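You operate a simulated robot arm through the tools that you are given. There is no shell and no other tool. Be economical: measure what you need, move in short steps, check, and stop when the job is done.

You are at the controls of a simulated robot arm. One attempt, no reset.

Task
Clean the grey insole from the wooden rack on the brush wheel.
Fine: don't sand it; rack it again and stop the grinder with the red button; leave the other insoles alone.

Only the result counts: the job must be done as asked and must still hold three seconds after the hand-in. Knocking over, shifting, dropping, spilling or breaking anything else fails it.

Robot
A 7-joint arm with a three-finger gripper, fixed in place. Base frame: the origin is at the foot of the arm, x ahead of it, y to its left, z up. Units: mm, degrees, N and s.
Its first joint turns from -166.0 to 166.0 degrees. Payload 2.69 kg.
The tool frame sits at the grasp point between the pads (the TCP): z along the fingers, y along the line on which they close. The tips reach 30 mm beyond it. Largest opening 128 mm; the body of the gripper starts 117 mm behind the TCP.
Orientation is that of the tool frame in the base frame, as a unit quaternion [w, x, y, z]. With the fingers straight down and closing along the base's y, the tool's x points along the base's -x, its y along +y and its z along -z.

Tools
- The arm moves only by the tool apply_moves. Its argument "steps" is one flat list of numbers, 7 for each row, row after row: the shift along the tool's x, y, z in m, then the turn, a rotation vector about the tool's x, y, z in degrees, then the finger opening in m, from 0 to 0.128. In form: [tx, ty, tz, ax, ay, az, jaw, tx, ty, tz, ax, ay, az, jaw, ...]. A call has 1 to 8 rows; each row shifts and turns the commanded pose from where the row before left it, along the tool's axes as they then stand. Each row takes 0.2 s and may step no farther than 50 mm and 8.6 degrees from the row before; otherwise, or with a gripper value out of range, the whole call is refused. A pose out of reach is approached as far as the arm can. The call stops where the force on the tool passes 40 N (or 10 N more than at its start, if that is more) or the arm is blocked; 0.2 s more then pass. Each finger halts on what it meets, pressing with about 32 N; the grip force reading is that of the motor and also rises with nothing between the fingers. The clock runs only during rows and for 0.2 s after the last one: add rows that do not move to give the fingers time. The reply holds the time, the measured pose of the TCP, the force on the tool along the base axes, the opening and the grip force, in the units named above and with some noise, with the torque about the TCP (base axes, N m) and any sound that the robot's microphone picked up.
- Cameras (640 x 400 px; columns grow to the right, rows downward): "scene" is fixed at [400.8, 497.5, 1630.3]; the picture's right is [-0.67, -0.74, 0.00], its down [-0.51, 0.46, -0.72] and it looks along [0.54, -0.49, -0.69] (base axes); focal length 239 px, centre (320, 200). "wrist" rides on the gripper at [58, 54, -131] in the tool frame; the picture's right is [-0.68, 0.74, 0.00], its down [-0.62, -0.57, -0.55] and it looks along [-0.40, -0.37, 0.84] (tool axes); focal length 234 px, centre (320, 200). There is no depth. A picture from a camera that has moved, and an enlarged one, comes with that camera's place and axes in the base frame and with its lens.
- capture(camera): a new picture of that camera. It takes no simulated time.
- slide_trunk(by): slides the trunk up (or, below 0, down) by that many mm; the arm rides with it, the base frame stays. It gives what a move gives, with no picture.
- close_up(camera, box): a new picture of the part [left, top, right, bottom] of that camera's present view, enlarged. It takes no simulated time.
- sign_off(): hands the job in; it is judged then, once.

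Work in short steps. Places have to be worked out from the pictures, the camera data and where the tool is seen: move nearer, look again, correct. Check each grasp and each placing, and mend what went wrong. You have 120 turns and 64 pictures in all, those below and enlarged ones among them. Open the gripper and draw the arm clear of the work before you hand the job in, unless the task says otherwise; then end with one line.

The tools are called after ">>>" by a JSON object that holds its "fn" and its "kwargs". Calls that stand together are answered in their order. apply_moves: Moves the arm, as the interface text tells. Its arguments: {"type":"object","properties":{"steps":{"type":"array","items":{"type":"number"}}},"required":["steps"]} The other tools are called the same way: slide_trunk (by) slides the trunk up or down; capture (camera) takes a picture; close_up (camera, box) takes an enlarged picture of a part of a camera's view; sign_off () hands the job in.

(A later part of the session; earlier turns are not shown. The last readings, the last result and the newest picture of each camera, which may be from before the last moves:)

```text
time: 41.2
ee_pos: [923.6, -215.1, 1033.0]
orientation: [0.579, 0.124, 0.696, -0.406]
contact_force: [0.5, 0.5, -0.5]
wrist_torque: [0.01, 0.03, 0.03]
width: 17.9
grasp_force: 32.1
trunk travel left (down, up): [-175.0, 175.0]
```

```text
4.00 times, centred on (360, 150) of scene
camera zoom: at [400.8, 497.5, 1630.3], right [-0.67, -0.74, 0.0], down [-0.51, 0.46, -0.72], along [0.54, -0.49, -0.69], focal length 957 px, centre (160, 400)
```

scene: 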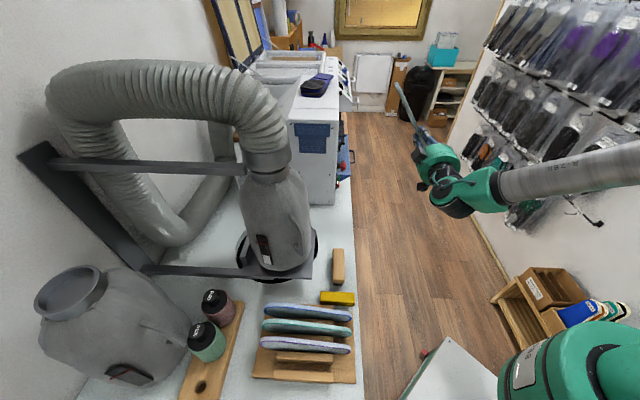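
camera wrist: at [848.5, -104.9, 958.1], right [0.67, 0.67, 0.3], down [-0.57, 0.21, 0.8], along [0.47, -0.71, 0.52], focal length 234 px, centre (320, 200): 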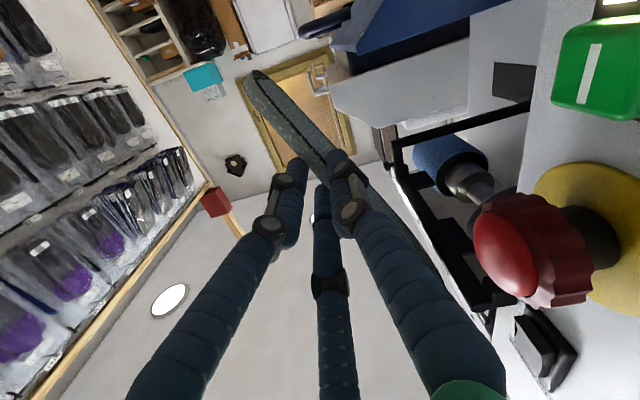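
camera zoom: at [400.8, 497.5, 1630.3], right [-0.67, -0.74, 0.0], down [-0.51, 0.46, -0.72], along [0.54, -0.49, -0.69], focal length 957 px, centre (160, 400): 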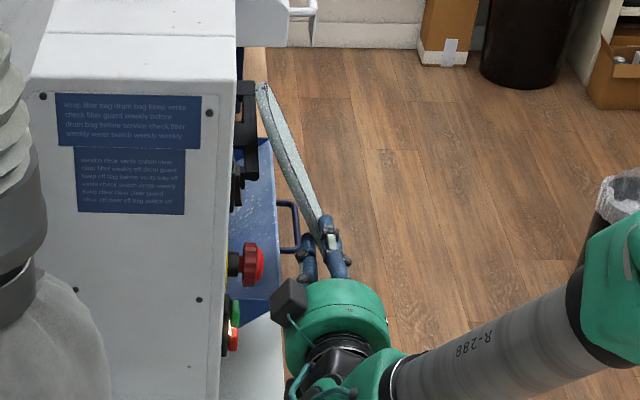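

The scene close-up confirms the insole tip is just in front of the wheel zone, clear of the bar. Sliding 8 mm down along the insole, then creeping in toward the brush.

>>> {"fn": "apply_moves", "kwargs": {"steps": [0.008, 0, 0, 0, 0, 0, 0, 0, 0.005, 0, 0, 0, 0, 0, 0, 0.005, 0, 0, 0, 0, 0, 0, 0.004, 0, 0, 0, 0, 0]}}

>>> {"fn": "apply_moves", "kwargs": {"steps": [0, 0.003, 0, 0, 0, 0, 0, 0, 0.003, 0, 0, 0, 0, 0, 0, 0.003, 0, 0, 0, 0, 0]}}

```text
time: 42.2
ee_pos: [930.5, -210.1, 1019.3]
orientation: [0.579, 0.123, 0.697, -0.406]
contact_force: [-0.8, 0.6, -0.1]
wrist_torque: [-0.02, 0.02, 0.01]
width: 17.6
grasp_force: 31.9
trunk travel left (down, up): [-175.0, 175.0]
```

```text
time: 43.0
ee_pos: [934.4, -202.8, 1017.0]
orientation: [0.579, 0.124, 0.696, -0.406]
contact_force: [-5.3, -5.0, 3.4]
wrist_torque: [0.72, -0.74, -0.14]
width: 17.5
grasp_force: 32.1
trunk travel left (down, up): [-175.0, 175.0]
```

Contact of ~8 N, purely radial with lever ≈128 mm — that could be the rest bar rather than the brush. Checking pictures.

>>> {"fn": "close_up", "kwargs": {"camera": "scene", "box": [335, 110, 385, 160]}}

>>> {"fn": "close_up", "kwargs": {"camera": "wrist", "box": [360, 90, 540, 330]}}

```text
8.00 times, centred on (360, 135) of scene
camera zoom: at [400.8, 497.5, 1630.3], right [-0.67, -0.74, 0.0], down [-0.51, 0.46, -0.72], along [0.54, -0.49, -0.69], focal length 1914 px, centre (0, 720)
```

zoom: 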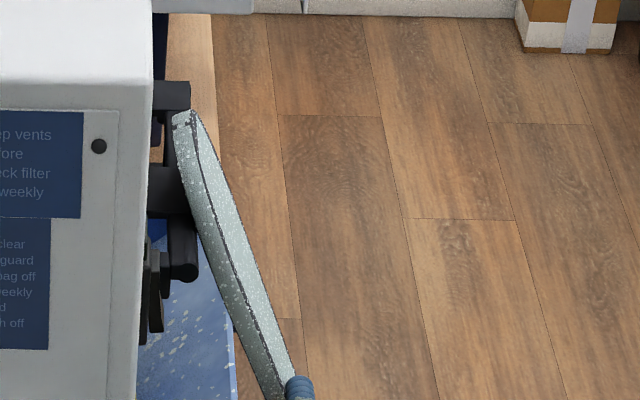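

```text
1.67 times, centred on (450, 210) of wrist
camera zoom: at [859.8, -93.5, 940.5], right [0.68, 0.67, 0.3], down [-0.57, 0.21, 0.8], along [0.47, -0.71, 0.52], focal length 390 px, centre (103, 183)
```

zoom: 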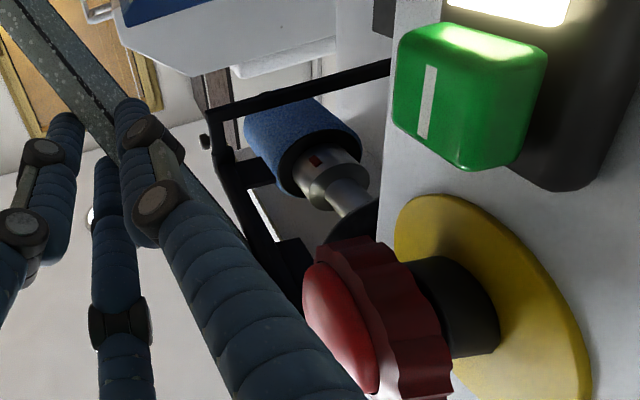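

The close-up confirms it's resting on the bar. I back off and flatten the tilt by 17° (φ≈42°) so the tip meets the brush above the bar.

>>> {"fn": "apply_moves", "kwargs": {"steps": [0, -0.03, 0, 0, 0, 0, 0, -0.0155, -0.021, 0, 0, 0, 0, 0, -0.0155, -0.021, 0, 0, 0, 0, 0, 0, 0, 0, 0, 0, -8.5, 0, 0, 0, 0, 0, 0, -8.5, 0]}}

>>> {"fn": "apply_moves", "kwargs": {"steps": [0, 0.01, 0, 0, 0, 0, 0, 0, 0.006, 0, 0, 0, 0, 0]}}

>>> {"fn": "close_up", "kwargs": {"camera": "scene", "box": [335, 100, 385, 160]}}

>>> {"fn": "capture", "kwargs": {"camera": "wrist"}}

```text
time: 44.2
ee_pos: [898.1, -239.8, 1073.0]
orientation: [0.512, 0.018, 0.707, -0.487]
contact_force: [-0.1, -0.3, -0.8]
wrist_torque: [-0.03, 0.02, 0.0]
width: 17.5
grasp_force: 32.2
trunk travel left (down, up): [-175.0, 175.0]
```

```text
time: 44.8
ee_pos: [907.1, -231.4, 1062.9]
orientation: [0.513, 0.019, 0.707, -0.487]
contact_force: [-0.4, 0.0, -0.9]
wrist_torque: [0.0, 0.0, 0.02]
width: 17.8
grasp_force: 31.9
trunk travel left (down, up): [-175.0, 175.0]
```

```text
6.67 times, centred on (360, 130) of scene
camera zoom: at [400.8, 497.5, 1630.3], right [-0.67, -0.74, 0.0], down [-0.51, 0.46, -0.72], along [0.54, -0.49, -0.69], focal length 1595 px, centre (53, 667)
```

zoom: 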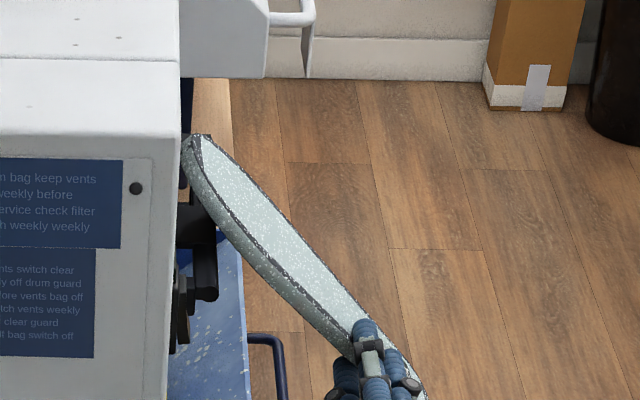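

```text
23 pictures are left
camera wrist: at [814.9, -137.4, 984.6], right [0.71, 0.71, 0.01], down [-0.39, 0.38, 0.84], along [0.59, -0.6, 0.55], focal length 234 px, centre (320, 200)
```

wrist: 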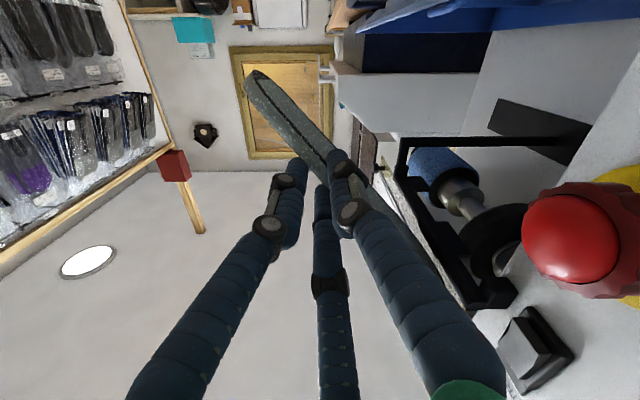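

Clear so far, tip above the bar. Creeping inward 3 mm per row.

>>> {"fn": "apply_moves", "kwargs": {"steps": [0, 0.003, 0, 0, 0, 0, 0, 0, 0.003, 0, 0, 0, 0, 0, 0, 0.002, 0, 0, 0, 0, 0]}}

>>> {"fn": "apply_moves", "kwargs": {"steps": [0, 0.002, 0, 0, 0, 0, 0, 0, 0.002, 0, 0, 0, 0, 0, 0, 0.002, 0, 0, 0, 0, 0]}}

```text
time: 45.6
ee_pos: [911.7, -226.5, 1058.7]
orientation: [0.513, 0.019, 0.707, -0.487]
contact_force: [0.6, 0.5, -1.1]
wrist_torque: [0.05, 0.01, 0.01]
width: 17.9
grasp_force: 32.0
trunk travel left (down, up): [-175.0, 175.0]
```

```text
time: 46.4
ee_pos: [913.7, -222.7, 1054.3]
orientation: [0.513, 0.02, 0.707, -0.487]
contact_force: [-0.3, -2.0, 0.9]
wrist_torque: [0.16, -0.18, -0.08]
width: 17.6
grasp_force: 32.7
trunk travel left (down, up): [-175.0, 175.0]
```

Contact is beginning. Pressing slightly more and holding to listen.

>>> {"fn": "apply_moves", "kwargs": {"steps": [0, 0.002, 0, 0, 0, 0, 0, 0, 0.002, 0, 0, 0, 0, 0, 0, 0, 0, 0, 0, 0, 0]}}

>>> {"fn": "close_up", "kwargs": {"camera": "scene", "box": [335, 100, 385, 160]}}

```text
time: 47.2
ee_pos: [916.6, -220.8, 1050.6]
orientation: [0.513, 0.02, 0.707, -0.487]
contact_force: [-4.3, -4.2, 2.2]
wrist_torque: [0.62, -0.62, -0.17]
width: 17.8
grasp_force: 32.0
trunk travel left (down, up): [-175.0, 175.0]
```

```text
6.67 times, centred on (360, 130) of scene
camera zoom: at [400.8, 497.5, 1630.3], right [-0.67, -0.74, 0.0], down [-0.51, 0.46, -0.72], along [0.54, -0.49, -0.69], focal length 1595 px, centre (53, 667)
```

zoom: 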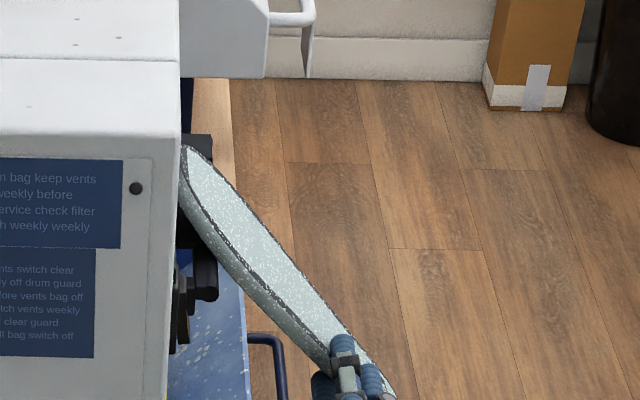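

Force now has a steady tangential part (~2.4 N of 6 N) — that's the spinning brush, at ~149 mm lever. Holding contact and rocking slightly along the insole for some seconds.

>>> {"fn": "apply_moves", "kwargs": {"steps": [0.003, 0, 0, 0, 0, 0, 0, 0.003, 0, 0, 0, 0, 0, 0, 0.003, 0, 0, 0, 0, 0, 0, 0.003, 0, 0, 0, 0, 0, 0, 0, 0, 0, 0, 0, 0, 0, -0.003, 0, 0, 0, 0, 0, 0, -0.003, 0, 0, 0, 0, 0, 0, -0.003, 0, 0, 0, 0, 0, 0]}}

>>> {"fn": "apply_moves", "kwargs": {"steps": [0, 0.001, 0, 0, 0, 0, 0, 0, 0, 0, 0, 0, 0, 0, 0, 0, 0, 0, 0, 0, 0, 0, 0, 0, 0, 0, 0, 0, 0, 0, 0, 0, 0, 0, 0, 0, 0, 0, 0, 0, 0, 0, 0, 0, 0, 0, 0, 0, 0, 0, 0, 0, 0, 0, 0, 0]}}

>>> {"fn": "close_up", "kwargs": {"camera": "scene", "box": [335, 100, 385, 160]}}

```text
time: 49.0
ee_pos: [913.0, -223.8, 1047.5]
orientation: [0.512, 0.019, 0.707, -0.488]
contact_force: [-4.7, -4.1, 0.9]
wrist_torque: [0.49, -0.48, -0.14]
width: 17.9
grasp_force: 31.7
trunk travel left (down, up): [-175.0, 175.0]
```

```text
time: 50.8
ee_pos: [915.0, -222.9, 1047.6]
orientation: [0.513, 0.02, 0.707, -0.487]
contact_force: [-3.5, -2.0, 3.9]
wrist_torque: [0.49, -0.58, -0.05]
width: 18.2
grasp_force: 32.0
trunk travel left (down, up): [-175.0, 175.0]
```

```text
6.67 times, centred on (360, 130) of scene
camera zoom: at [400.8, 497.5, 1630.3], right [-0.67, -0.74, 0.0], down [-0.51, 0.46, -0.72], along [0.54, -0.49, -0.69], focal length 1595 px, centre (53, 667)
```

zoom: 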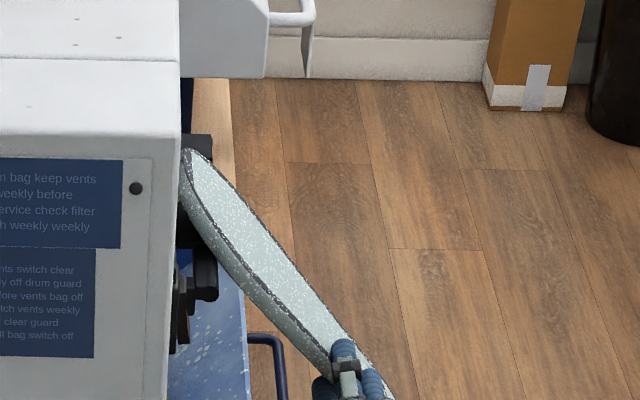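

Brush contact persists with fluctuating force. I'll sweep the insole along its length (outward to clean the tip, then back inward a little past the start).

>>> {"fn": "apply_moves", "kwargs": {"steps": [0.004, 0, 0, 0, 0, 0, 0, 0.004, 0, 0, 0, 0, 0, 0, 0.004, 0, 0, 0, 0, 0, 0, 0.004, 0, 0, 0, 0, 0, 0, 0.004, 0, 0, 0, 0, 0, 0, 0, 0, 0, 0, 0, 0, 0]}}

>>> {"fn": "apply_moves", "kwargs": {"steps": [-0.004, 0, 0, 0, 0, 0, 0, -0.004, 0, 0, 0, 0, 0, 0, -0.004, 0, 0, 0, 0, 0, 0, -0.004, 0, 0, 0, 0, 0, 0, -0.004, 0, 0, 0, 0, 0, 0, -0.004, 0, 0, 0, 0, 0, 0, 0, 0, 0, 0, 0, 0, 0]}}

>>> {"fn": "apply_moves", "kwargs": {"steps": [-0.003, 0, 0, 0, 0, 0, 0, -0.003, 0, 0, 0, 0, 0, 0, -0.003, 0, 0, 0, 0, 0, 0, 0, 0, 0, 0, 0, 0, 0]}}

```text
time: 52.2
ee_pos: [904.5, -230.2, 1033.8]
orientation: [0.513, 0.019, 0.707, -0.487]
contact_force: [-2.5, -0.3, 3.4]
wrist_torque: [0.4, -0.55, 0.05]
width: 18.3
grasp_force: 32.4
trunk travel left (down, up): [-175.0, 175.0]
```

```text
time: 53.8
ee_pos: [916.8, -221.3, 1051.0]
orientation: [0.512, 0.02, 0.707, -0.488]
contact_force: [-4.2, -5.2, 1.8]
wrist_torque: [0.52, -0.53, -0.11]
width: 18.0
grasp_force: 31.9
trunk travel left (down, up): [-175.0, 175.0]
```

```text
time: 55.0
ee_pos: [918.2, -218.1, 1052.3]
orientation: [0.509, 0.02, 0.709, -0.487]
contact_force: [-7.0, -5.2, -0.3]
wrist_torque: [0.6, -0.64, -0.11]
width: 18.0
grasp_force: 31.9
trunk travel left (down, up): [-175.0, 175.0]
stopped in row 4: the force on the tool passed its limit at 41 N (the readings are from after the stop); the commanded pose is now the measured one
```

The tip hit a stop (shield) momentarily at the inward limit; I'll ease outward and retract, then inspect both machine and insole.

>>> {"fn": "apply_moves", "kwargs": {"steps": [0.01, 0, 0, 0, 0, 0, 0, 0, -0.04, 0, 0, 0, 0, 0, 0, -0.04, 0, 0, 0, 0, 0, 0, -0.04, 0, 0, 0, 0, 0]}}

>>> {"fn": "capture", "kwargs": {"camera": "wrist"}}

>>> {"fn": "close_up", "kwargs": {"camera": "scene", "box": [310, 60, 430, 200]}}

```text
time: 56.0
ee_pos: [848.6, -286.3, 1124.7]
orientation: [0.51, 0.019, 0.709, -0.487]
contact_force: [0.4, 0.2, -0.8]
wrist_torque: [-0.04, 0.03, -0.03]
width: 17.8
grasp_force: 32.1
trunk travel left (down, up): [-175.0, 175.0]
```

```text
20 pictures are left
camera wrist: at [757.0, -193.1, 1047.8], right [0.71, 0.7, 0.01], down [-0.39, 0.38, 0.84], along [0.59, -0.6, 0.54], focal length 234 px, centre (320, 200)
```

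wrist: 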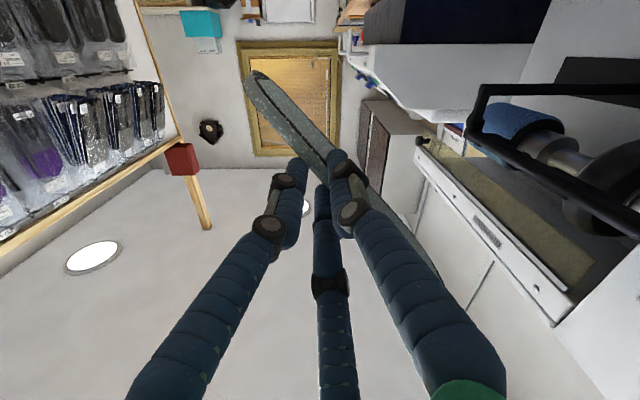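

```text
2.86 times, centred on (370, 130) of scene
camera zoom: at [400.8, 497.5, 1630.3], right [-0.67, -0.74, 0.0], down [-0.51, 0.46, -0.72], along [0.54, -0.49, -0.69], focal length 684 px, centre (177, 400)
```

zoom: 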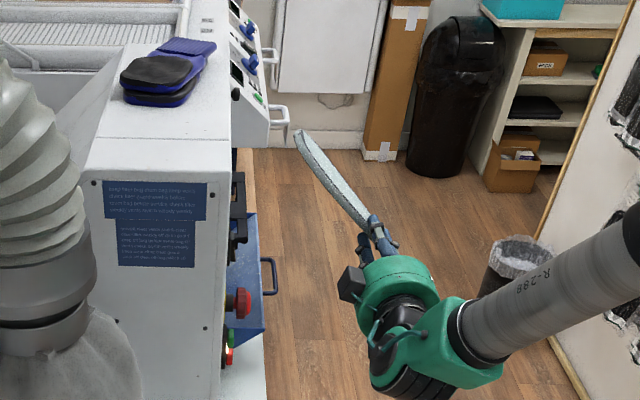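

Machine looks unchanged. I'll roll the insole so its brushed face points at the scene camera.

>>> {"fn": "apply_moves", "kwargs": {"steps": [0, -0.03, 0, -8.4, 0, 0, 0, 0, 0, 0, -8.4, 0, 0, 0, 0, 0, 0, -8.4, 0, 0, 0, 0, 0, 0, -8.4, 0, 0, 0, 0, 0, 0, -8.4, 0, 0, 0, 0, 0, 0, -8.4, 0, 0, 0, 0, 0, 0, -8.4, 0, 0, 0, 0, 0, 0, -8.4, 0, 0, 0]}}

>>> {"fn": "close_up", "kwargs": {"camera": "scene", "box": [340, 70, 440, 180]}}

```text
time: 57.8
ee_pos: [856.5, -257.4, 1155.2]
orientation: [0.42, -0.186, 0.878, -0.134]
contact_force: [0.2, 0.1, -0.8]
wrist_torque: [-0.04, -0.04, -0.03]
width: 17.6
grasp_force: 31.8
out of reach, approached as far as the arm can: row 4, 5, 6, 7
trunk travel left (down, up): [-175.0, 175.0]
```

```text
3.64 times, centred on (390, 125) of scene
camera zoom: at [400.8, 497.5, 1630.3], right [-0.67, -0.74, 0.0], down [-0.51, 0.46, -0.72], along [0.54, -0.49, -0.69], focal length 870 px, centre (66, 473)
```

zoom: 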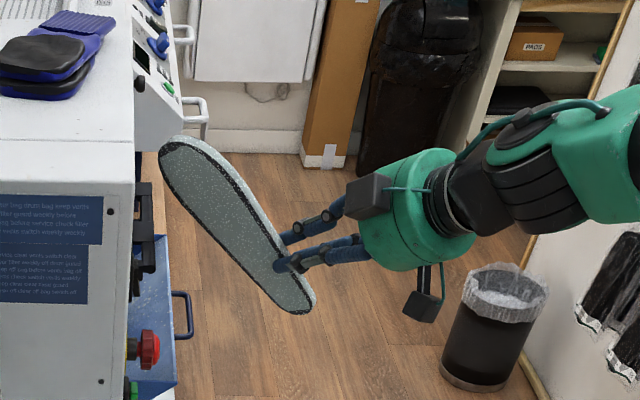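

>>> {"fn": "close_up", "kwargs": {"camera": "scene", "box": [360, 100, 410, 160]}}

```text
6.67 times, centred on (385, 130) of scene
camera zoom: at [400.8, 497.5, 1630.3], right [-0.67, -0.74, 0.0], down [-0.51, 0.46, -0.72], along [0.54, -0.49, -0.69], focal length 1595 px, centre (-113, 667)
```

zoom: 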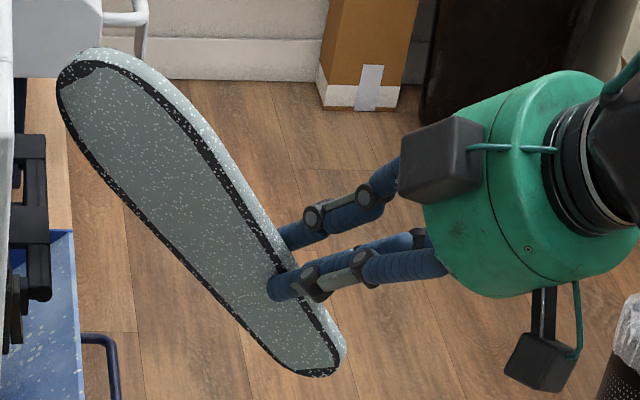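

The face still shows dust, and solving both contact planes puts both contacts on the rest bar (n≈-593, z≈1136), not the brush. I'll roll back, flatten to φ≈60° and go in tip-first above the bar.

>>> {"fn": "apply_moves", "kwargs": {"steps": [0, 0, 0, 8.4, 0, 0, 0, 0, 0, 0, 8.4, 0, 0, 0, 0, 0, 0, 8.4, 0, 0, 0, 0, 0, 0, 8.4, 0, 0, 0, 0, 0, 0, 8.4, 0, 0, 0, 0, 0, 0, 8.4, 0, 0, 0, 0, 0, 0, 8.4, 0, 0, 0, 0, 0, 0, 8.4, 0, 0, 0]}}

>>> {"fn": "apply_moves", "kwargs": {"steps": [0, 0, 0, 0, 0, -6, 0, 0, 0, 0, 0, 0, -6, 0, 0, 0, 0, 0, 0, -6, 0]}}

>>> {"fn": "capture", "kwargs": {"camera": "wrist"}}

```text
time: 59.6
ee_pos: [855.9, -256.3, 1156.1]
orientation: [0.452, 0.079, 0.656, -0.599]
contact_force: [0.1, -0.8, -0.1]
wrist_torque: [0.03, 0.05, 0.02]
width: 17.8
grasp_force: 32.0
trunk travel left (down, up): [-175.0, 175.0]
```

```text
time: 60.4
ee_pos: [857.0, -258.7, 1158.0]
orientation: [-0.353, 0.026, -0.661, 0.662]
contact_force: [-0.2, 0.2, -0.9]
wrist_torque: [0.02, 0.0, -0.01]
width: 17.9
grasp_force: 31.7
trunk travel left (down, up): [-175.0, 175.0]
```

```text
16 pictures are left
camera wrist: at [770.9, -168.2, 1068.4], right [0.83, 0.43, -0.37], down [-0.06, 0.71, 0.7], along [0.56, -0.56, 0.61], focal length 234 px, centre (320, 200)
```

wrist: 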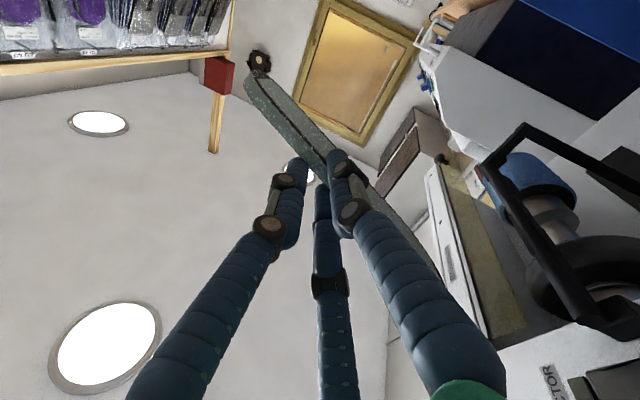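

From two views the shield's lower edge sits at about (n -608, z 1186), so the opening above the bar is ~44 mm. I'll square the tool, tilt the insole 25° up, and line its tip up with that window to press the brush tip-first.

>>> {"fn": "apply_moves", "kwargs": {"steps": [0.03, 0, 0, 0, 0, 0, 0, 0, 0, 0, -4.39, -3.18, 1.7, 0, 0, 0, 0, -4.39, -3.18, 1.7, 0, 0, 0, 0, -4.39, -3.18, 1.7, 0, 0, 0, 0, 0, 0, -5, 0, 0.0108, 0.0269, 0.0108, 0, 0, 0, 0, 0.0108, 0.0269, 0.0108, 0, 0, 0, 0]}}

>>> {"fn": "capture", "kwargs": {"camera": "wrist"}}

>>> {"fn": "close_up", "kwargs": {"camera": "scene", "box": [335, 100, 405, 170]}}

```text
time: 62.0
ee_pos: [852.6, -285.8, 1084.7]
orientation: [0.405, -0.122, 0.696, -0.58]
contact_force: [0.2, 0.1, -0.8]
wrist_torque: [0.02, 0.06, 0.0]
width: 17.4
grasp_force: 32.0
trunk travel left (down, up): [-175.0, 175.0]
```

```text
15 pictures are left
camera wrist: at [739.2, -213.8, 1013.6], right [0.65, 0.65, -0.38], down [-0.16, 0.61, 0.77], along [0.74, -0.44, 0.51], focal length 234 px, centre (320, 200)
```

wrist: 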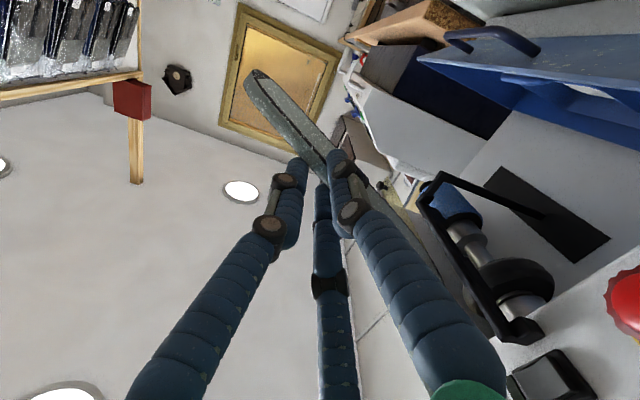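

```text
5.71 times, centred on (370, 135) of scene
camera zoom: at [400.8, 497.5, 1630.3], right [-0.67, -0.74, 0.0], down [-0.51, 0.46, -0.72], along [0.54, -0.49, -0.69], focal length 1367 px, centre (34, 571)
```

zoom: 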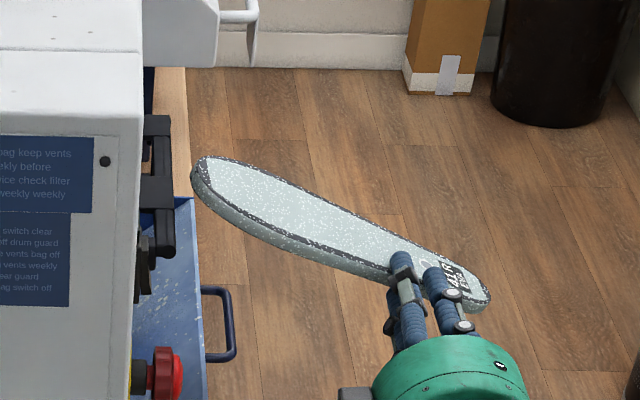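

Pose is exact; the tip sits before the window. Advancing horizontally 30 mm toward the brush.

>>> {"fn": "apply_moves", "kwargs": {"steps": [-0.0144, 0.0045, 0, 0, 0, 0, 0, -0.0136, 0.0063, 0, 0, 0, 0, 0]}}

>>> {"fn": "apply_moves", "kwargs": {"steps": [-0.0027, 0.0013, 0, 0, 0, 0, 0, -0.0027, 0.0013, 0, 0, 0, 0, 0]}}

>>> {"fn": "apply_moves", "kwargs": {"steps": [-0.0018, 0.0008, 0, 0, 0, 0, 0, -0.0018, 0.0008, 0, 0, 0, 0, 0]}}

```text
time: 62.6
ee_pos: [872.5, -264.4, 1089.8]
orientation: [0.405, -0.122, 0.697, -0.579]
contact_force: [-0.2, 0.2, -0.7]
wrist_torque: [-0.01, 0.01, 0.04]
width: 17.7
grasp_force: 31.9
trunk travel left (down, up): [-175.0, 175.0]
```

```text
time: 63.2
ee_pos: [877.1, -260.9, 1089.2]
orientation: [0.406, -0.123, 0.697, -0.578]
contact_force: [0.9, -0.5, -1.2]
wrist_torque: [0.0, 0.01, 0.03]
width: 17.8
grasp_force: 31.7
trunk travel left (down, up): [-175.0, 175.0]
```

```text
time: 63.8
ee_pos: [880.4, -257.2, 1089.2]
orientation: [0.406, -0.121, 0.697, -0.578]
contact_force: [-0.2, -1.4, -0.3]
wrist_torque: [0.1, -0.09, -0.12]
width: 17.8
grasp_force: 32.2
trunk travel left (down, up): [-175.0, 175.0]
```

>>> {"fn": "apply_moves", "kwargs": {"steps": [-0.0014, 0.0006, 0, 0, 0, 0, 0, -0.0014, 0.0006, 0, 0, 0, 0, 0, 0, 0, 0, 0, 0, 0, 0]}}

>>> {"fn": "close_up", "kwargs": {"camera": "wrist", "box": [380, 150, 600, 370]}}

```text
time: 64.6
ee_pos: [882.1, -255.3, 1088.9]
orientation: [0.406, -0.122, 0.697, -0.578]
contact_force: [-1.7, -1.6, 1.7]
wrist_torque: [0.23, -0.22, -0.13]
width: 17.7
grasp_force: 31.2
trunk travel left (down, up): [-175.0, 175.0]
```

```text
1.82 times, centred on (490, 260) of wrist
camera zoom: at [768.2, -183.7, 1015.9], right [0.65, 0.65, -0.38], down [-0.16, 0.61, 0.77], along [0.74, -0.44, 0.51], focal length 426 px, centre (11, 91)
```

zoom: 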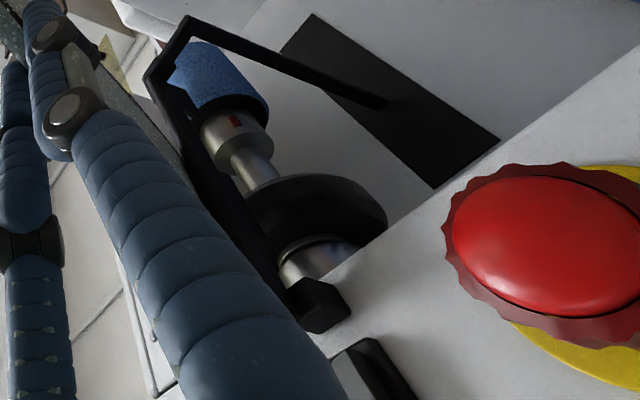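

Light contact (~3 N). To tell brush from bar, I'll lift 4 mm and then push in a little more.

>>> {"fn": "apply_moves", "kwargs": {"steps": [-0.0017, -0.0036, 0, 0, 0, 0, 0, 0, 0, 0, 0, 0, 0, 0]}}

>>> {"fn": "apply_moves", "kwargs": {"steps": [-0.0018, 0.0008, 0, 0, 0, 0, 0, -0.0018, 0.0008, 0, 0, 0, 0, 0, 0, 0, 0, 0, 0, 0, 0]}}

>>> {"fn": "apply_moves", "kwargs": {"steps": [0, 0, 0, 0, 0, 0, 0, 0, 0, 0, 0, 0, 0, 0, 0, 0, 0, 0, 0, 0, 0]}}

```text
time: 65.2
ee_pos: [881.6, -254.9, 1091.8]
orientation: [0.406, -0.123, 0.697, -0.578]
contact_force: [-0.5, -0.2, -0.8]
wrist_torque: [-0.01, 0.01, 0.01]
width: 17.5
grasp_force: 32.6
trunk travel left (down, up): [-175.0, 175.0]
```

```text
time: 66.0
ee_pos: [884.1, -253.2, 1091.3]
orientation: [0.406, -0.123, 0.696, -0.579]
contact_force: [-0.6, -0.2, -0.6]
wrist_torque: [0.01, -0.03, -0.02]
width: 17.7
grasp_force: 31.5
trunk travel left (down, up): [-175.0, 175.0]
```

```text
time: 66.8
ee_pos: [885.3, -252.3, 1091.2]
orientation: [0.406, -0.122, 0.696, -0.579]
contact_force: [0.0, -0.3, -0.5]
wrist_torque: [-0.01, 0.03, -0.02]
width: 17.8
grasp_force: 32.2
trunk travel left (down, up): [-175.0, 175.0]
```

That was the bar edge; now free. Advancing along the insole axis in 2 mm rows until the brush is met.

>>> {"fn": "apply_moves", "kwargs": {"steps": [-0.002, 0, 0, 0, 0, 0, 0, -0.002, 0, 0, 0, 0, 0, 0, 0, 0, 0, 0, 0, 0, 0]}}

>>> {"fn": "apply_moves", "kwargs": {"steps": [-0.002, 0, 0, 0, 0, 0, 0, -0.002, 0, 0, 0, 0, 0, 0, 0, 0, 0, 0, 0, 0, 0]}}

>>> {"fn": "apply_moves", "kwargs": {"steps": [-0.002, 0, 0, 0, 0, 0, 0, -0.002, 0, 0, 0, 0, 0, 0, 0, 0, 0, 0, 0, 0, 0]}}

```text
time: 67.6
ee_pos: [888.9, -251.4, 1094.6]
orientation: [0.405, -0.122, 0.697, -0.579]
contact_force: [-0.6, -0.6, -0.9]
wrist_torque: [-0.01, 0.01, -0.02]
width: 17.9
grasp_force: 31.5
trunk travel left (down, up): [-175.0, 175.0]
```

```text
time: 68.4
ee_pos: [890.8, -247.8, 1096.5]
orientation: [0.406, -0.122, 0.697, -0.578]
contact_force: [0.4, 0.2, -0.8]
wrist_torque: [0.02, 0.01, -0.06]
width: 17.8
grasp_force: 32.2
trunk travel left (down, up): [-175.0, 175.0]
```

```text
time: 69.2
ee_pos: [892.6, -245.4, 1098.0]
orientation: [0.406, -0.122, 0.696, -0.579]
contact_force: [-0.7, -0.1, -1.3]
wrist_torque: [-0.03, -0.01, -0.04]
width: 17.5
grasp_force: 31.9
trunk travel left (down, up): [-175.0, 175.0]
```

Still free; continuing inward along the insole axis.

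>>> {"fn": "apply_moves", "kwargs": {"steps": [-0.002, 0.0005, 0, 0, 0, 0, 0, -0.002, 0.0005, 0, 0, 0, 0, 0, 0, 0, 0, 0, 0, 0, 0]}}

>>> {"fn": "apply_moves", "kwargs": {"steps": [-0.002, 0.0005, 0, 0, 0, 0, 0, -0.002, 0.0005, 0, 0, 0, 0, 0, 0, 0, 0, 0, 0, 0, 0]}}

>>> {"fn": "close_up", "kwargs": {"camera": "wrist", "box": [340, 150, 560, 370]}}

```text
time: 70.0
ee_pos: [896.5, -242.1, 1097.9]
orientation: [0.406, -0.122, 0.697, -0.578]
contact_force: [-0.7, -1.1, 1.6]
wrist_torque: [0.14, -0.14, -0.13]
width: 17.7
grasp_force: 32.1
trunk travel left (down, up): [-175.0, 175.0]
```

```text
time: 70.8
ee_pos: [900.2, -238.7, 1099.6]
orientation: [0.406, -0.121, 0.696, -0.58]
contact_force: [-4.6, -3.3, 2.0]
wrist_torque: [0.47, -0.53, -0.11]
width: 17.9
grasp_force: 31.8
trunk travel left (down, up): [-175.0, 175.0]
```

```text
1.82 times, centred on (450, 260) of wrist
camera zoom: at [785.5, -167.6, 1026.9], right [0.65, 0.65, -0.38], down [-0.16, 0.61, 0.77], along [0.74, -0.44, 0.51], focal length 426 px, centre (84, 91)
```

zoom: 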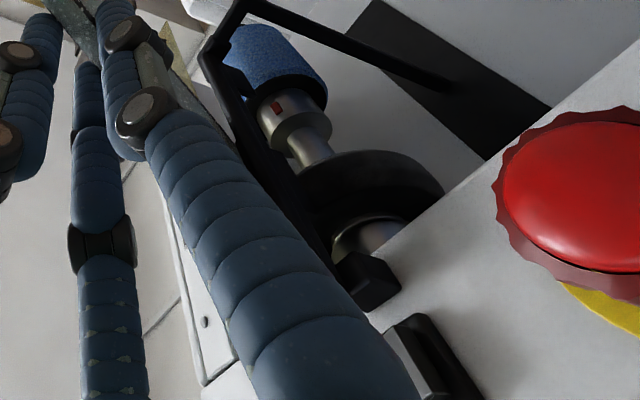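

Force 6 N with a moment matching the tip (lever ≈173 mm): this is the brush. Holding there with small side-to-side wiggles.

>>> {"fn": "apply_moves", "kwargs": {"steps": [-0.001, 0, 0.003, 0, 0, 0, 0, 0, 0, 0.003, 0, 0, 0, 0, 0, 0, 0.003, 0, 0, 0, 0, 0, 0, 0.003, 0, 0, 0, 0, 0, 0, 0, 0, 0, 0, 0, 0, 0, 0, 0, 0, 0, 0, 0, 0, 0, 0, 0, 0, 0, 0, 0, 0, 0, 0, 0, 0]}}

>>> {"fn": "apply_moves", "kwargs": {"steps": [0, 0, -0.004, 0, 0, 0, 0, 0, 0, -0.004, 0, 0, 0, 0, 0, 0, -0.004, 0, 0, 0, 0, 0, 0, -0.004, 0, 0, 0, 0, 0, 0, -0.004, 0, 0, 0, 0, 0, 0, 0, 0, 0, 0, 0, 0, 0, 0, 0, 0, 0, 0, 0, 0, 0, 0, 0, 0, 0]}}

```text
time: 72.6
ee_pos: [907.4, -247.6, 1099.9]
orientation: [0.406, -0.121, 0.697, -0.579]
contact_force: [-3.7, -5.4, 1.2]
wrist_torque: [0.43, -0.67, 0.35]
width: 18.5
grasp_force: 33.2
trunk travel left (down, up): [-175.0, 175.0]
```

```text
time: 74.4
ee_pos: [894.2, -233.8, 1100.0]
orientation: [0.405, -0.123, 0.697, -0.579]
contact_force: [-0.9, -1.7, 0.8]
wrist_torque: [0.21, -0.26, -0.08]
width: 17.6
grasp_force: 32.2
trunk travel left (down, up): [-175.0, 175.0]
```

I'll back out 45 mm along the insole and compare the tip's dust with the earlier close-up from the same attitude.

>>> {"fn": "apply_moves", "kwargs": {"steps": [0.02, 0, 0.004, 0, 0, 0, 0, 0.025, 0, 0.004, 0, 0, 0, 0]}}

>>> {"fn": "close_up", "kwargs": {"camera": "scene", "box": [335, 100, 405, 170]}}

```text
time: 75.0
ee_pos: [870.7, -268.6, 1080.5]
orientation: [0.406, -0.121, 0.697, -0.579]
contact_force: [-1.7, -1.7, 0.5]
wrist_torque: [0.28, -0.23, -0.23]
width: 18.1
grasp_force: 31.7
trunk travel left (down, up): [-175.0, 175.0]
```

```text
5.71 times, centred on (370, 135) of scene
camera zoom: at [400.8, 497.5, 1630.3], right [-0.67, -0.74, 0.0], down [-0.51, 0.46, -0.72], along [0.54, -0.49, -0.69], focal length 1367 px, centre (34, 571)
```

zoom: 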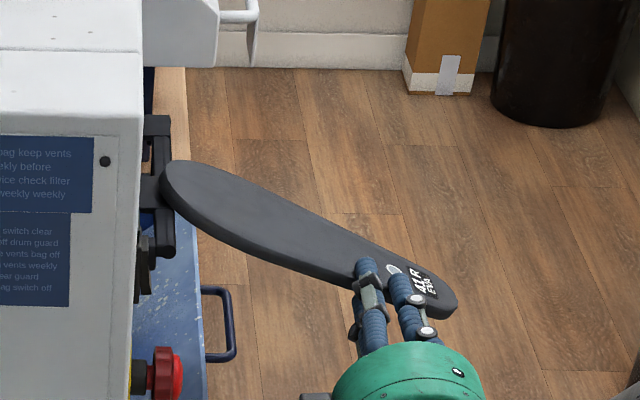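

The whole insole is now dark and dust-free — cleaned. Backing out and returning to the free-space pose to re-orient for the rack.

>>> {"fn": "apply_moves", "kwargs": {"steps": [0.04, 0, 0, 0, 0, 0, 0, -0.0068, -0.0314, -0.0292, 0, 0, 0, 0, -0.0068, -0.0314, -0.0292, 0, 0, 0, 0, -0.0068, -0.0314, -0.0292, 0, 0, 0, 0, -0.0068, -0.0314, -0.0292, 0, 0, 0, 0, -0.0068, -0.0314, -0.0292, 0, 0, 0, 0, -0.0068, -0.0314, -0.0292, 0, 0, 0, 0]}}

>>> {"fn": "apply_moves", "kwargs": {"steps": [0, 0, 0, 0, 0, -8.4, 0, 0, 0, 0, 0, 0, -8.4, 0, 0, 0, 0, 0, 0, -8.2, 0]}}

>>> {"fn": "apply_moves", "kwargs": {"steps": [0, 0, 0, -8.2, 0, 0, 0, 0, 0, 0, -8.2, 0, 0, 0, 0, 0, 0, -8.2, 0, 0, 0, 0, 0, 0, -8.2, 0, 0, 0, 0, 0, 0, -8.2, 0, 0, 0, 0, 0, 0, -8.2, 0, 0, 0, 0, 0, 0, -8.2, 0, 0, 0, 0, 0, 0, -8.2, 0, 0, 0]}}

>>> {"fn": "apply_moves", "kwargs": {"steps": [0, 0, 0, -8.1, 0, 0, 0, 0, 0, 0, -8.1, 0, 0, 0, 0, 0, 0, -8.2, 0, 0, 0]}}

```text
time: 76.6
ee_pos: [690.2, -197.7, 1249.5]
orientation: [0.406, -0.122, 0.697, -0.578]
contact_force: [0.6, 0.6, -0.5]
wrist_torque: [0.01, 0.02, -0.02]
width: 17.7
grasp_force: 31.8
trunk travel left (down, up): [-175.0, 175.0]
```

```text
time: 77.4
ee_pos: [691.1, -198.3, 1252.8]
orientation: [0.27, -0.269, 0.654, -0.653]
contact_force: [-0.5, 0.4, -1.2]
wrist_torque: [-0.01, 0.02, 0.01]
width: 17.8
grasp_force: 32.1
trunk travel left (down, up): [-175.0, 175.0]
```

```text
time: 79.2
ee_pos: [691.0, -199.6, 1251.9]
orientation: [0.081, -0.374, 0.903, -0.194]
contact_force: [0.3, -0.4, -0.6]
wrist_torque: [-0.05, 0.02, 0.0]
width: 17.8
grasp_force: 32.2
trunk travel left (down, up): [-175.0, 175.0]
```

```text
time: 80.0
ee_pos: [691.1, -199.4, 1250.8]
orientation: [0.002, -0.382, 0.924, 0.002]
contact_force: [0.2, -0.1, -0.1]
wrist_torque: [-0.01, 0.01, 0.02]
width: 17.9
grasp_force: 32.4
trunk travel left (down, up): [-175.0, 175.0]
```

Tool is vertical again at yaw 45°. Retracing the traverse to the rack, stopping above the slot at the lift-out pose.

>>> {"fn": "apply_moves", "kwargs": {"steps": [-0.0158, 0.0462, 0, 0, 0, 0, 0, -0.0158, 0.0462, 0, 0, 0, 0, 0, -0.0158, 0.0462, 0, 0, 0, 0, 0, -0.0158, 0.0462, 0, 0, 0, 0, 0, -0.0158, 0.0462, 0, 0, 0, 0, 0, -0.0158, 0.0462, 0, 0, 0, 0, 0]}}

>>> {"fn": "apply_moves", "kwargs": {"steps": [-0.0158, 0.0462, 0, 0, 0, 0, 0, -0.0158, 0.0462, 0, 0, 0, 0, 0, -0.0158, 0.0462, 0, 0, 0, 0, 0, -0.0158, 0.0462, 0, 0, 0, 0, 0, -0.0158, 0.0462, 0, 0, 0, 0, 0, -0.0158, 0.0462, 0, 0, 0, 0, 0]}}

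>>> {"fn": "apply_moves", "kwargs": {"steps": [-0.024, 0, 0.035, 0, 0, 0, 0, -0.024, 0, 0.036, 0, 0, 0, 0, -0.024, 0, 0.036, 0, 0, 0, 0, -0.024, 0, 0.036, 0, 0, 0, 0]}}

>>> {"fn": "capture", "kwargs": {"camera": "wrist"}}

```text
time: 81.4
ee_pos: [561.5, 64.4, 1252.6]
orientation: [0.001, -0.382, 0.924, -0.001]
contact_force: [0.9, -0.3, -0.2]
wrist_torque: [-0.01, 0.01, -0.01]
width: 17.9
grasp_force: 31.9
trunk travel left (down, up): [-175.0, 175.0]
```

```text
time: 82.8
ee_pos: [433.0, 326.5, 1253.1]
orientation: [0.0, -0.383, 0.924, 0.001]
contact_force: [0.2, 0.5, 0.2]
wrist_torque: [-0.02, 0.02, 0.02]
width: 17.9
grasp_force: 32.2
trunk travel left (down, up): [-175.0, 175.0]
```

```text
time: 83.8
ee_pos: [498.6, 393.1, 1110.0]
orientation: [0.003, -0.383, 0.924, 0.0]
contact_force: [-0.9, 0.0, -0.7]
wrist_torque: [0.01, 0.01, 0.0]
width: 17.9
grasp_force: 31.8
trunk travel left (down, up): [-175.0, 175.0]
```

```text
10 pictures are left
camera wrist: at [419.6, 390.6, 1241.5], right [-0.04, 1.0, 0.0], down [0.83, 0.03, 0.55], along [0.55, 0.02, -0.83], focal length 234 px, centre (320, 200)
```

wrist: 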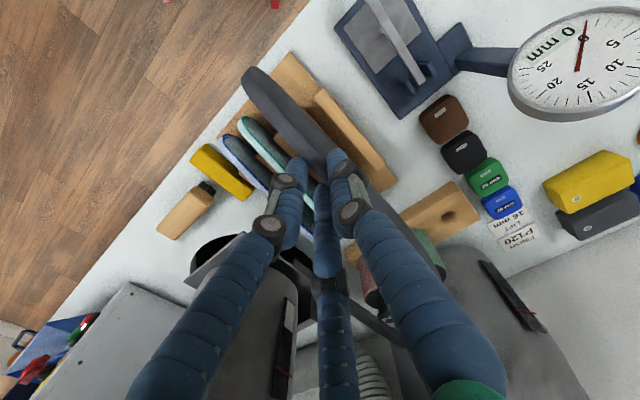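

Above the slot; the insole slid about 5 mm aisle-ward in the grip, so I compensate 7 mm along it and lower to just above the rails, then look.

>>> {"fn": "apply_moves", "kwargs": {"steps": [-0.007, 0, 0.03, 0, 0, 0, 0, 0, 0, 0.035, 0, 0, 0, 0, 0, 0, 0.03, 0, 0, 0, 0, 0, 0, 0.01, 0, 0, 0, 0]}}

>>> {"fn": "close_up", "kwargs": {"camera": "wrist", "box": [230, 40, 430, 240]}}

>>> {"fn": "close_up", "kwargs": {"camera": "scene", "box": [240, 290, 380, 400]}}

```text
time: 84.8
ee_pos: [506.3, 399.4, 1002.0]
orientation: [0.001, -0.382, 0.924, 0.001]
contact_force: [0.9, -0.5, -0.1]
wrist_torque: [-0.04, 0.05, -0.01]
width: 17.9
grasp_force: 32.1
trunk travel left (down, up): [-175.0, 175.0]
```

```text
2.00 times, centred on (330, 140) of wrist
camera zoom: at [427.2, 396.2, 1134.2], right [-0.04, 1.0, 0.0], down [0.83, 0.03, 0.55], along [0.55, 0.02, -0.84], focal length 468 px, centre (300, 320)
```

zoom: 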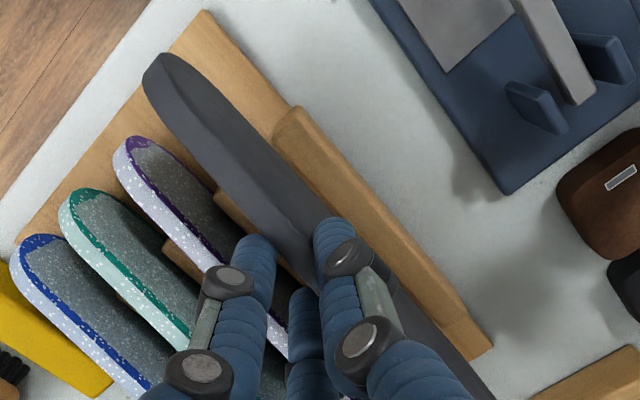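

```text
3.64 times, centred on (310, 345) of scene
camera zoom: at [400.8, 497.5, 1630.3], right [-0.67, -0.74, 0.0], down [-0.51, 0.46, -0.72], along [0.54, -0.49, -0.69], focal length 870 px, centre (356, -327)
```

zoom: 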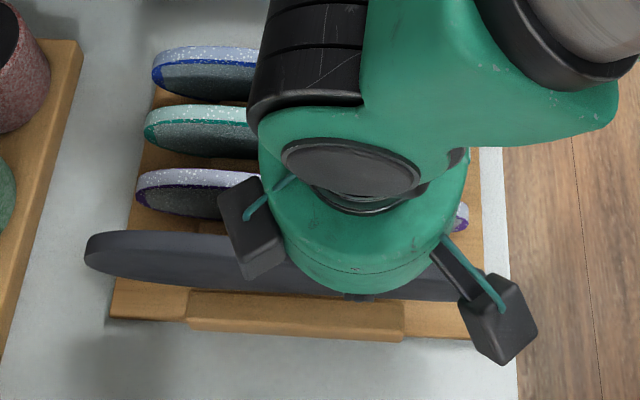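

The far end looks ~3° low from the push; I correct the pitch by 2.5°, shift 2 mm, and lower slowly into the slot with force watch.

>>> {"fn": "apply_moves", "kwargs": {"steps": [0.002, -0.0005, 0, 0, -2.5, 0, 0, 0, 0, 0.01, 0, 0, 0, 0, 0, 0, 0.008, 0, 0, 0, 0]}}

>>> {"fn": "apply_moves", "kwargs": {"steps": [0, 0, 0.005, 0, 0, 0, 0, 0, 0, 0.005, 0, 0, 0, 0, 0, 0, 0.004, 0, 0, 0, 0]}}

>>> {"fn": "close_up", "kwargs": {"camera": "scene", "box": [240, 290, 380, 400]}}

```text
time: 85.7
ee_pos: [508.2, 399.6, 992.2]
orientation: [0.025, -0.382, 0.924, 0.009]
contact_force: [-7.4, -9.7, 21.1]
wrist_torque: [-0.34, 0.52, 0.06]
width: 18.0
grasp_force: 32.0
trunk travel left (down, up): [-175.0, 175.0]
stopped in row 3: the force on the tool passed its limit at 58 N (the readings are from after the stop); the commanded pose is now the measured one
```

```text
time: 86.0
ee_pos: [507.4, 399.8, 991.7]
orientation: [0.025, -0.383, 0.923, 0.01]
contact_force: [-7.4, -8.9, 17.5]
wrist_torque: [-0.36, 0.53, 0.04]
width: 17.8
grasp_force: 32.2
trunk travel left (down, up): [-175.0, 175.0]
stopped in row 1: the force on the tool passed its limit at 44 N (the readings are from after the stop); the commanded pose is now the measured one
```

```text
3.64 times, centred on (310, 345) of scene
camera zoom: at [400.8, 497.5, 1630.3], right [-0.67, -0.74, 0.0], down [-0.51, 0.46, -0.72], along [0.54, -0.49, -0.69], focal length 870 px, centre (356, -327)
```

zoom: 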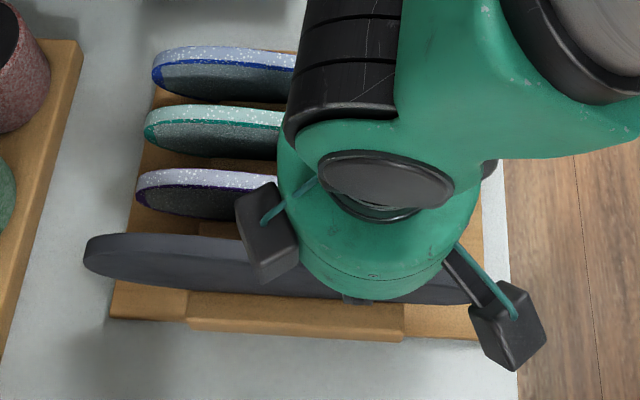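

It hit a rail top (contact about under the TCP). Raising 20 mm at once and looking closely at the slot alignment.

>>> {"fn": "apply_moves", "kwargs": {"steps": [0, 0, -0.01, 0, 0, 0, 0, 0, 0, -0.01, 0, 0, 0, 0]}}

>>> {"fn": "close_up", "kwargs": {"camera": "wrist", "box": [235, 60, 355, 180]}}

```text
time: 86.6
ee_pos: [508.2, 399.5, 1010.7]
orientation: [0.024, -0.382, 0.924, 0.01]
contact_force: [0.3, 0.7, -0.7]
wrist_torque: [-0.03, -0.02, 0.01]
width: 17.9
grasp_force: 31.6
trunk travel left (down, up): [-175.0, 175.0]
```

```text
3.33 times, centred on (295, 120) of wrist
camera zoom: at [424.0, 392.3, 1138.9], right [-0.04, 1.0, 0.03], down [0.81, 0.01, 0.58], along [0.58, 0.05, -0.81], focal length 781 px, centre (403, 467)
```

zoom: 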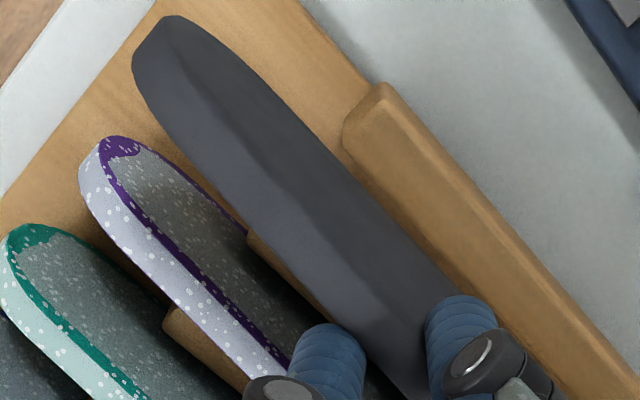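

The insole's lower edge overlaps the outer rail's inner edge by a few mm; slot centre is ~5 mm further toward the purple side. Shifting -5 mm in tool y and lowering gently.

>>> {"fn": "apply_moves", "kwargs": {"steps": [0, -0.005, 0.005, 0, 0, 0, 0, 0, 0, 0.006, 0, 0, 0, 0, 0, 0, 0.004, 0, 0, 0, 0, 0, 0, 0.003, 0, 0, 0, 0, 0, 0, 0.003, 0, 0, 0, 0, 0, 0, 0.003, 0, 0, 0, 0]}}

```text
time: 88.0
ee_pos: [512.9, 396.3, 985.1]
orientation: [0.024, -0.383, 0.923, 0.01]
contact_force: [0.3, 0.2, -1.2]
wrist_torque: [0.01, 0.0, -0.01]
width: 17.8
grasp_force: 32.1
trunk travel left (down, up): [-175.0, 175.0]
```

Now it passes the previous blocking height freely. Continuing down in small rows.

>>> {"fn": "apply_moves", "kwargs": {"steps": [0, 0, 0.004, 0, 0, 0, 0, 0, 0, 0.004, 0, 0, 0, 0, 0, 0, 0.004, 0, 0, 0, 0, 0, 0, 0.003, 0, 0, 0, 0]}}

>>> {"fn": "apply_moves", "kwargs": {"steps": [0, 0, 0.003, 0, 0, 0, 0, 0, 0, 0.003, 0, 0, 0, 0, 0, 0, 0.002, 0, 0, 0, 0]}}

```text
time: 89.0
ee_pos: [512.7, 398.7, 970.3]
orientation: [0.024, -0.382, 0.924, 0.01]
contact_force: [-0.1, -0.2, -0.1]
wrist_torque: [0.0, 0.0, 0.02]
width: 17.7
grasp_force: 32.2
trunk travel left (down, up): [-175.0, 175.0]
```

```text
time: 89.8
ee_pos: [512.7, 399.1, 962.0]
orientation: [0.024, -0.383, 0.924, 0.01]
contact_force: [-0.3, -0.4, -1.4]
wrist_torque: [-0.04, 0.01, -0.02]
width: 17.7
grasp_force: 32.2
trunk travel left (down, up): [-175.0, 175.0]
```

>>> {"fn": "apply_moves", "kwargs": {"steps": [0, 0, 0.002, 0, 0, 0, 0, 0, 0, 0.002, 0, 0, 0, 0, 0, 0, 0.002, 0, 0, 0, 0]}}

>>> {"fn": "close_up", "kwargs": {"camera": "wrist", "box": [230, 40, 430, 240]}}

```text
time: 90.6
ee_pos: [512.1, 399.4, 959.4]
orientation: [0.025, -0.383, 0.923, 0.011]
contact_force: [-6.0, -6.6, 25.1]
wrist_torque: [-0.21, 0.39, 0.04]
width: 17.6
grasp_force: 31.9
trunk travel left (down, up): [-175.0, 175.0]
```

```text
2.00 times, centred on (330, 140) of wrist
camera zoom: at [429.2, 390.3, 1087.6], right [-0.04, 1.0, 0.04], down [0.81, 0.01, 0.58], along [0.58, 0.05, -0.81], focal length 468 px, centre (300, 320)
```

zoom: 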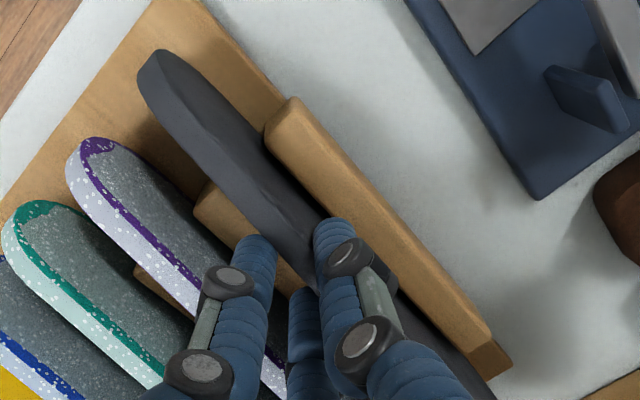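

Seated on the slot floor (25 N at z 959) between its rails. Easing 1.5 mm, then opening only to 25 mm so the fingers don't touch the purple insole.

>>> {"fn": "apply_moves", "kwargs": {"steps": [0, 0, -0.0015, 0, 0, 0, 0, 0, 0, 0, 0, 0, 0, 0.02, 0, 0, 0, 0, 0, 0, 0.025, 0, 0, 0, 0, 0, 0, 0.025]}}

```text
time: 91.6
ee_pos: [514.0, 399.6, 958.0]
orientation: [0.025, -0.383, 0.923, 0.01]
contact_force: [1.0, 0.2, 0.5]
wrist_torque: [0.01, -0.03, 0.04]
width: 25.0
grasp_force: 0.0
trunk travel left (down, up): [-175.0, 175.0]
```

Released with no residual force. Lifting out slowly.

>>> {"fn": "apply_moves", "kwargs": {"steps": [0, 0, -0.006, 0, 0, 0, 0.025, 0, 0, -0.01, 0, 0, 0, 0.025, 0, 0, -0.012, 0, 0, 0, 0.025, 0, 0, -0.015, 0, 0, 0, 0.025]}}

>>> {"fn": "apply_moves", "kwargs": {"steps": [0, 0, -0.03, 0, 0, 0, 0.025, 0, 0, -0.04, 0, 0, 0, 0.025, 0, 0, -0.04, 0, 0, 0, 0.025, 0.02, 0, -0.04, 0, 2.5, 0, 0.025, 0.024, 0, -0.04, 0, 0, 0, 0.0, 0.024, 0, -0.04, 0, 0, 0, 0.0]}}

>>> {"fn": "apply_moves", "kwargs": {"steps": [0.0158, -0.0462, 0, 0, 0, 0, 0, 0.0158, -0.0462, 0, 0, 0, 0, 0, 0.0158, -0.0462, 0, 0, 0, 0, 0, 0.0158, -0.0462, 0, 0, 0, 0, 0, 0.0158, -0.0462, 0, 0, 0, 0, 0, 0.0158, -0.0462, 0, 0, 0, 0, 0]}}

>>> {"fn": "close_up", "kwargs": {"camera": "scene", "box": [220, 270, 380, 400]}}

```text
time: 92.6
ee_pos: [511.6, 397.9, 1002.7]
orientation: [0.024, -0.383, 0.923, 0.011]
contact_force: [0.5, 0.1, -0.4]
wrist_torque: [0.0, 0.0, -0.03]
width: 24.9
grasp_force: 0.1
trunk travel left (down, up): [-175.0, 175.0]
```

```text
time: 94.0
ee_pos: [457.6, 341.8, 1230.4]
orientation: [0.004, -0.383, 0.924, 0.001]
contact_force: [0.5, -0.1, 0.5]
wrist_torque: [-0.01, -0.01, -0.03]
width: 2.1
grasp_force: 31.7
trunk travel left (down, up): [-175.0, 175.0]
```

```text
time: 95.4
ee_pos: [584.8, 79.1, 1227.2]
orientation: [0.004, -0.383, 0.924, 0.002]
contact_force: [-0.3, 0.0, 0.5]
wrist_torque: [-0.01, 0.0, -0.01]
width: 2.0
grasp_force: 31.9
trunk travel left (down, up): [-175.0, 175.0]
```

```text
3.08 times, centred on (300, 335) of scene
camera zoom: at [400.8, 497.5, 1630.3], right [-0.67, -0.74, 0.0], down [-0.51, 0.46, -0.72], along [0.54, -0.49, -0.69], focal length 736 px, centre (382, -215)
```

zoom: 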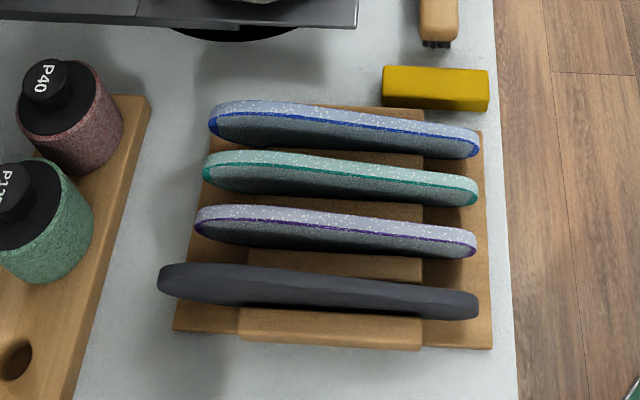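

The grey insole is racked upright and the others are untouched. Now heading back with closed fingers to press the red O.

>>> {"fn": "apply_moves", "kwargs": {"steps": [0.0035, -0.0457, 0, 0, 0, 0, 0, 0.0035, -0.0457, 0, 0, 0, 0, 0, 0.0035, -0.0457, 0, 0, 0, 0, 0, 0.0035, -0.0457, 0, 0, 0, 0, 0, 0.0035, -0.0457, 0, 0, 0, 0, 0, 0.0035, -0.0457, 0, 0, 0, 0, 0, 0.0035, -0.0457, 0, 0, 0, 0, 0]}}

>>> {"fn": "apply_moves", "kwargs": {"steps": [0.0035, -0.0457, 0, 0, 0, 0, 0, 0.0035, -0.0457, 0, 0, 0, 0, 0, 0, 0, 0, 0, 0, -3.4, 0]}}

>>> {"fn": "apply_moves", "kwargs": {"steps": [0, 0, 0, 0, -7.5, 0, 0, 0, 0, 0, 0, -7.5, 0, 0, 0, 0, 0, 0, -7.5, 0, 0, 0, 0, 0, 0, -7.5, 0, 0, 0, 0, 0, 0, -7.5, 0, 0]}}

>>> {"fn": "apply_moves", "kwargs": {"steps": [0, 0, 0, 0, -7.5, 0, 0, 0, 0, 0, 0, -7.5, 0, 0, 0, 0, 0, 0, -7.5, 0, 0, 0, 0, 0, 0, -7.5, 0, 0, 0, 0, 0, 0, -7.5, 0, 0]}}

```text
time: 97.0
ee_pos: [794.5, -165.1, 1231.5]
orientation: [0.004, -0.382, 0.924, 0.001]
contact_force: [0.5, 0.6, 0.1]
wrist_torque: [0.03, 0.01, -0.01]
width: 2.0
grasp_force: 31.8
trunk travel left (down, up): [-175.0, 175.0]
```

```text
time: 97.8
ee_pos: [855.3, -234.3, 1228.8]
orientation: [0.004, -0.409, 0.912, 0.001]
contact_force: [0.0, 0.1, -0.2]
wrist_torque: [0.1, 0.02, 0.0]
width: 2.1
grasp_force: 31.2
trunk travel left (down, up): [-175.0, 175.0]
```

```text
time: 99.0
ee_pos: [854.6, -234.7, 1228.0]
orientation: [0.298, -0.387, 0.862, 0.132]
contact_force: [0.3, 0.3, 0.8]
wrist_torque: [-0.01, -0.03, 0.02]
width: 2.0
grasp_force: 31.5
trunk travel left (down, up): [-175.0, 175.0]
```

```text
time: 100.2
ee_pos: [855.4, -234.3, 1228.8]
orientation: [0.56, -0.323, 0.721, 0.25]
contact_force: [-0.3, 0.4, -0.6]
wrist_torque: [-0.02, 0.02, -0.02]
width: 2.0
grasp_force: 31.7
trunk travel left (down, up): [-175.0, 175.0]
```

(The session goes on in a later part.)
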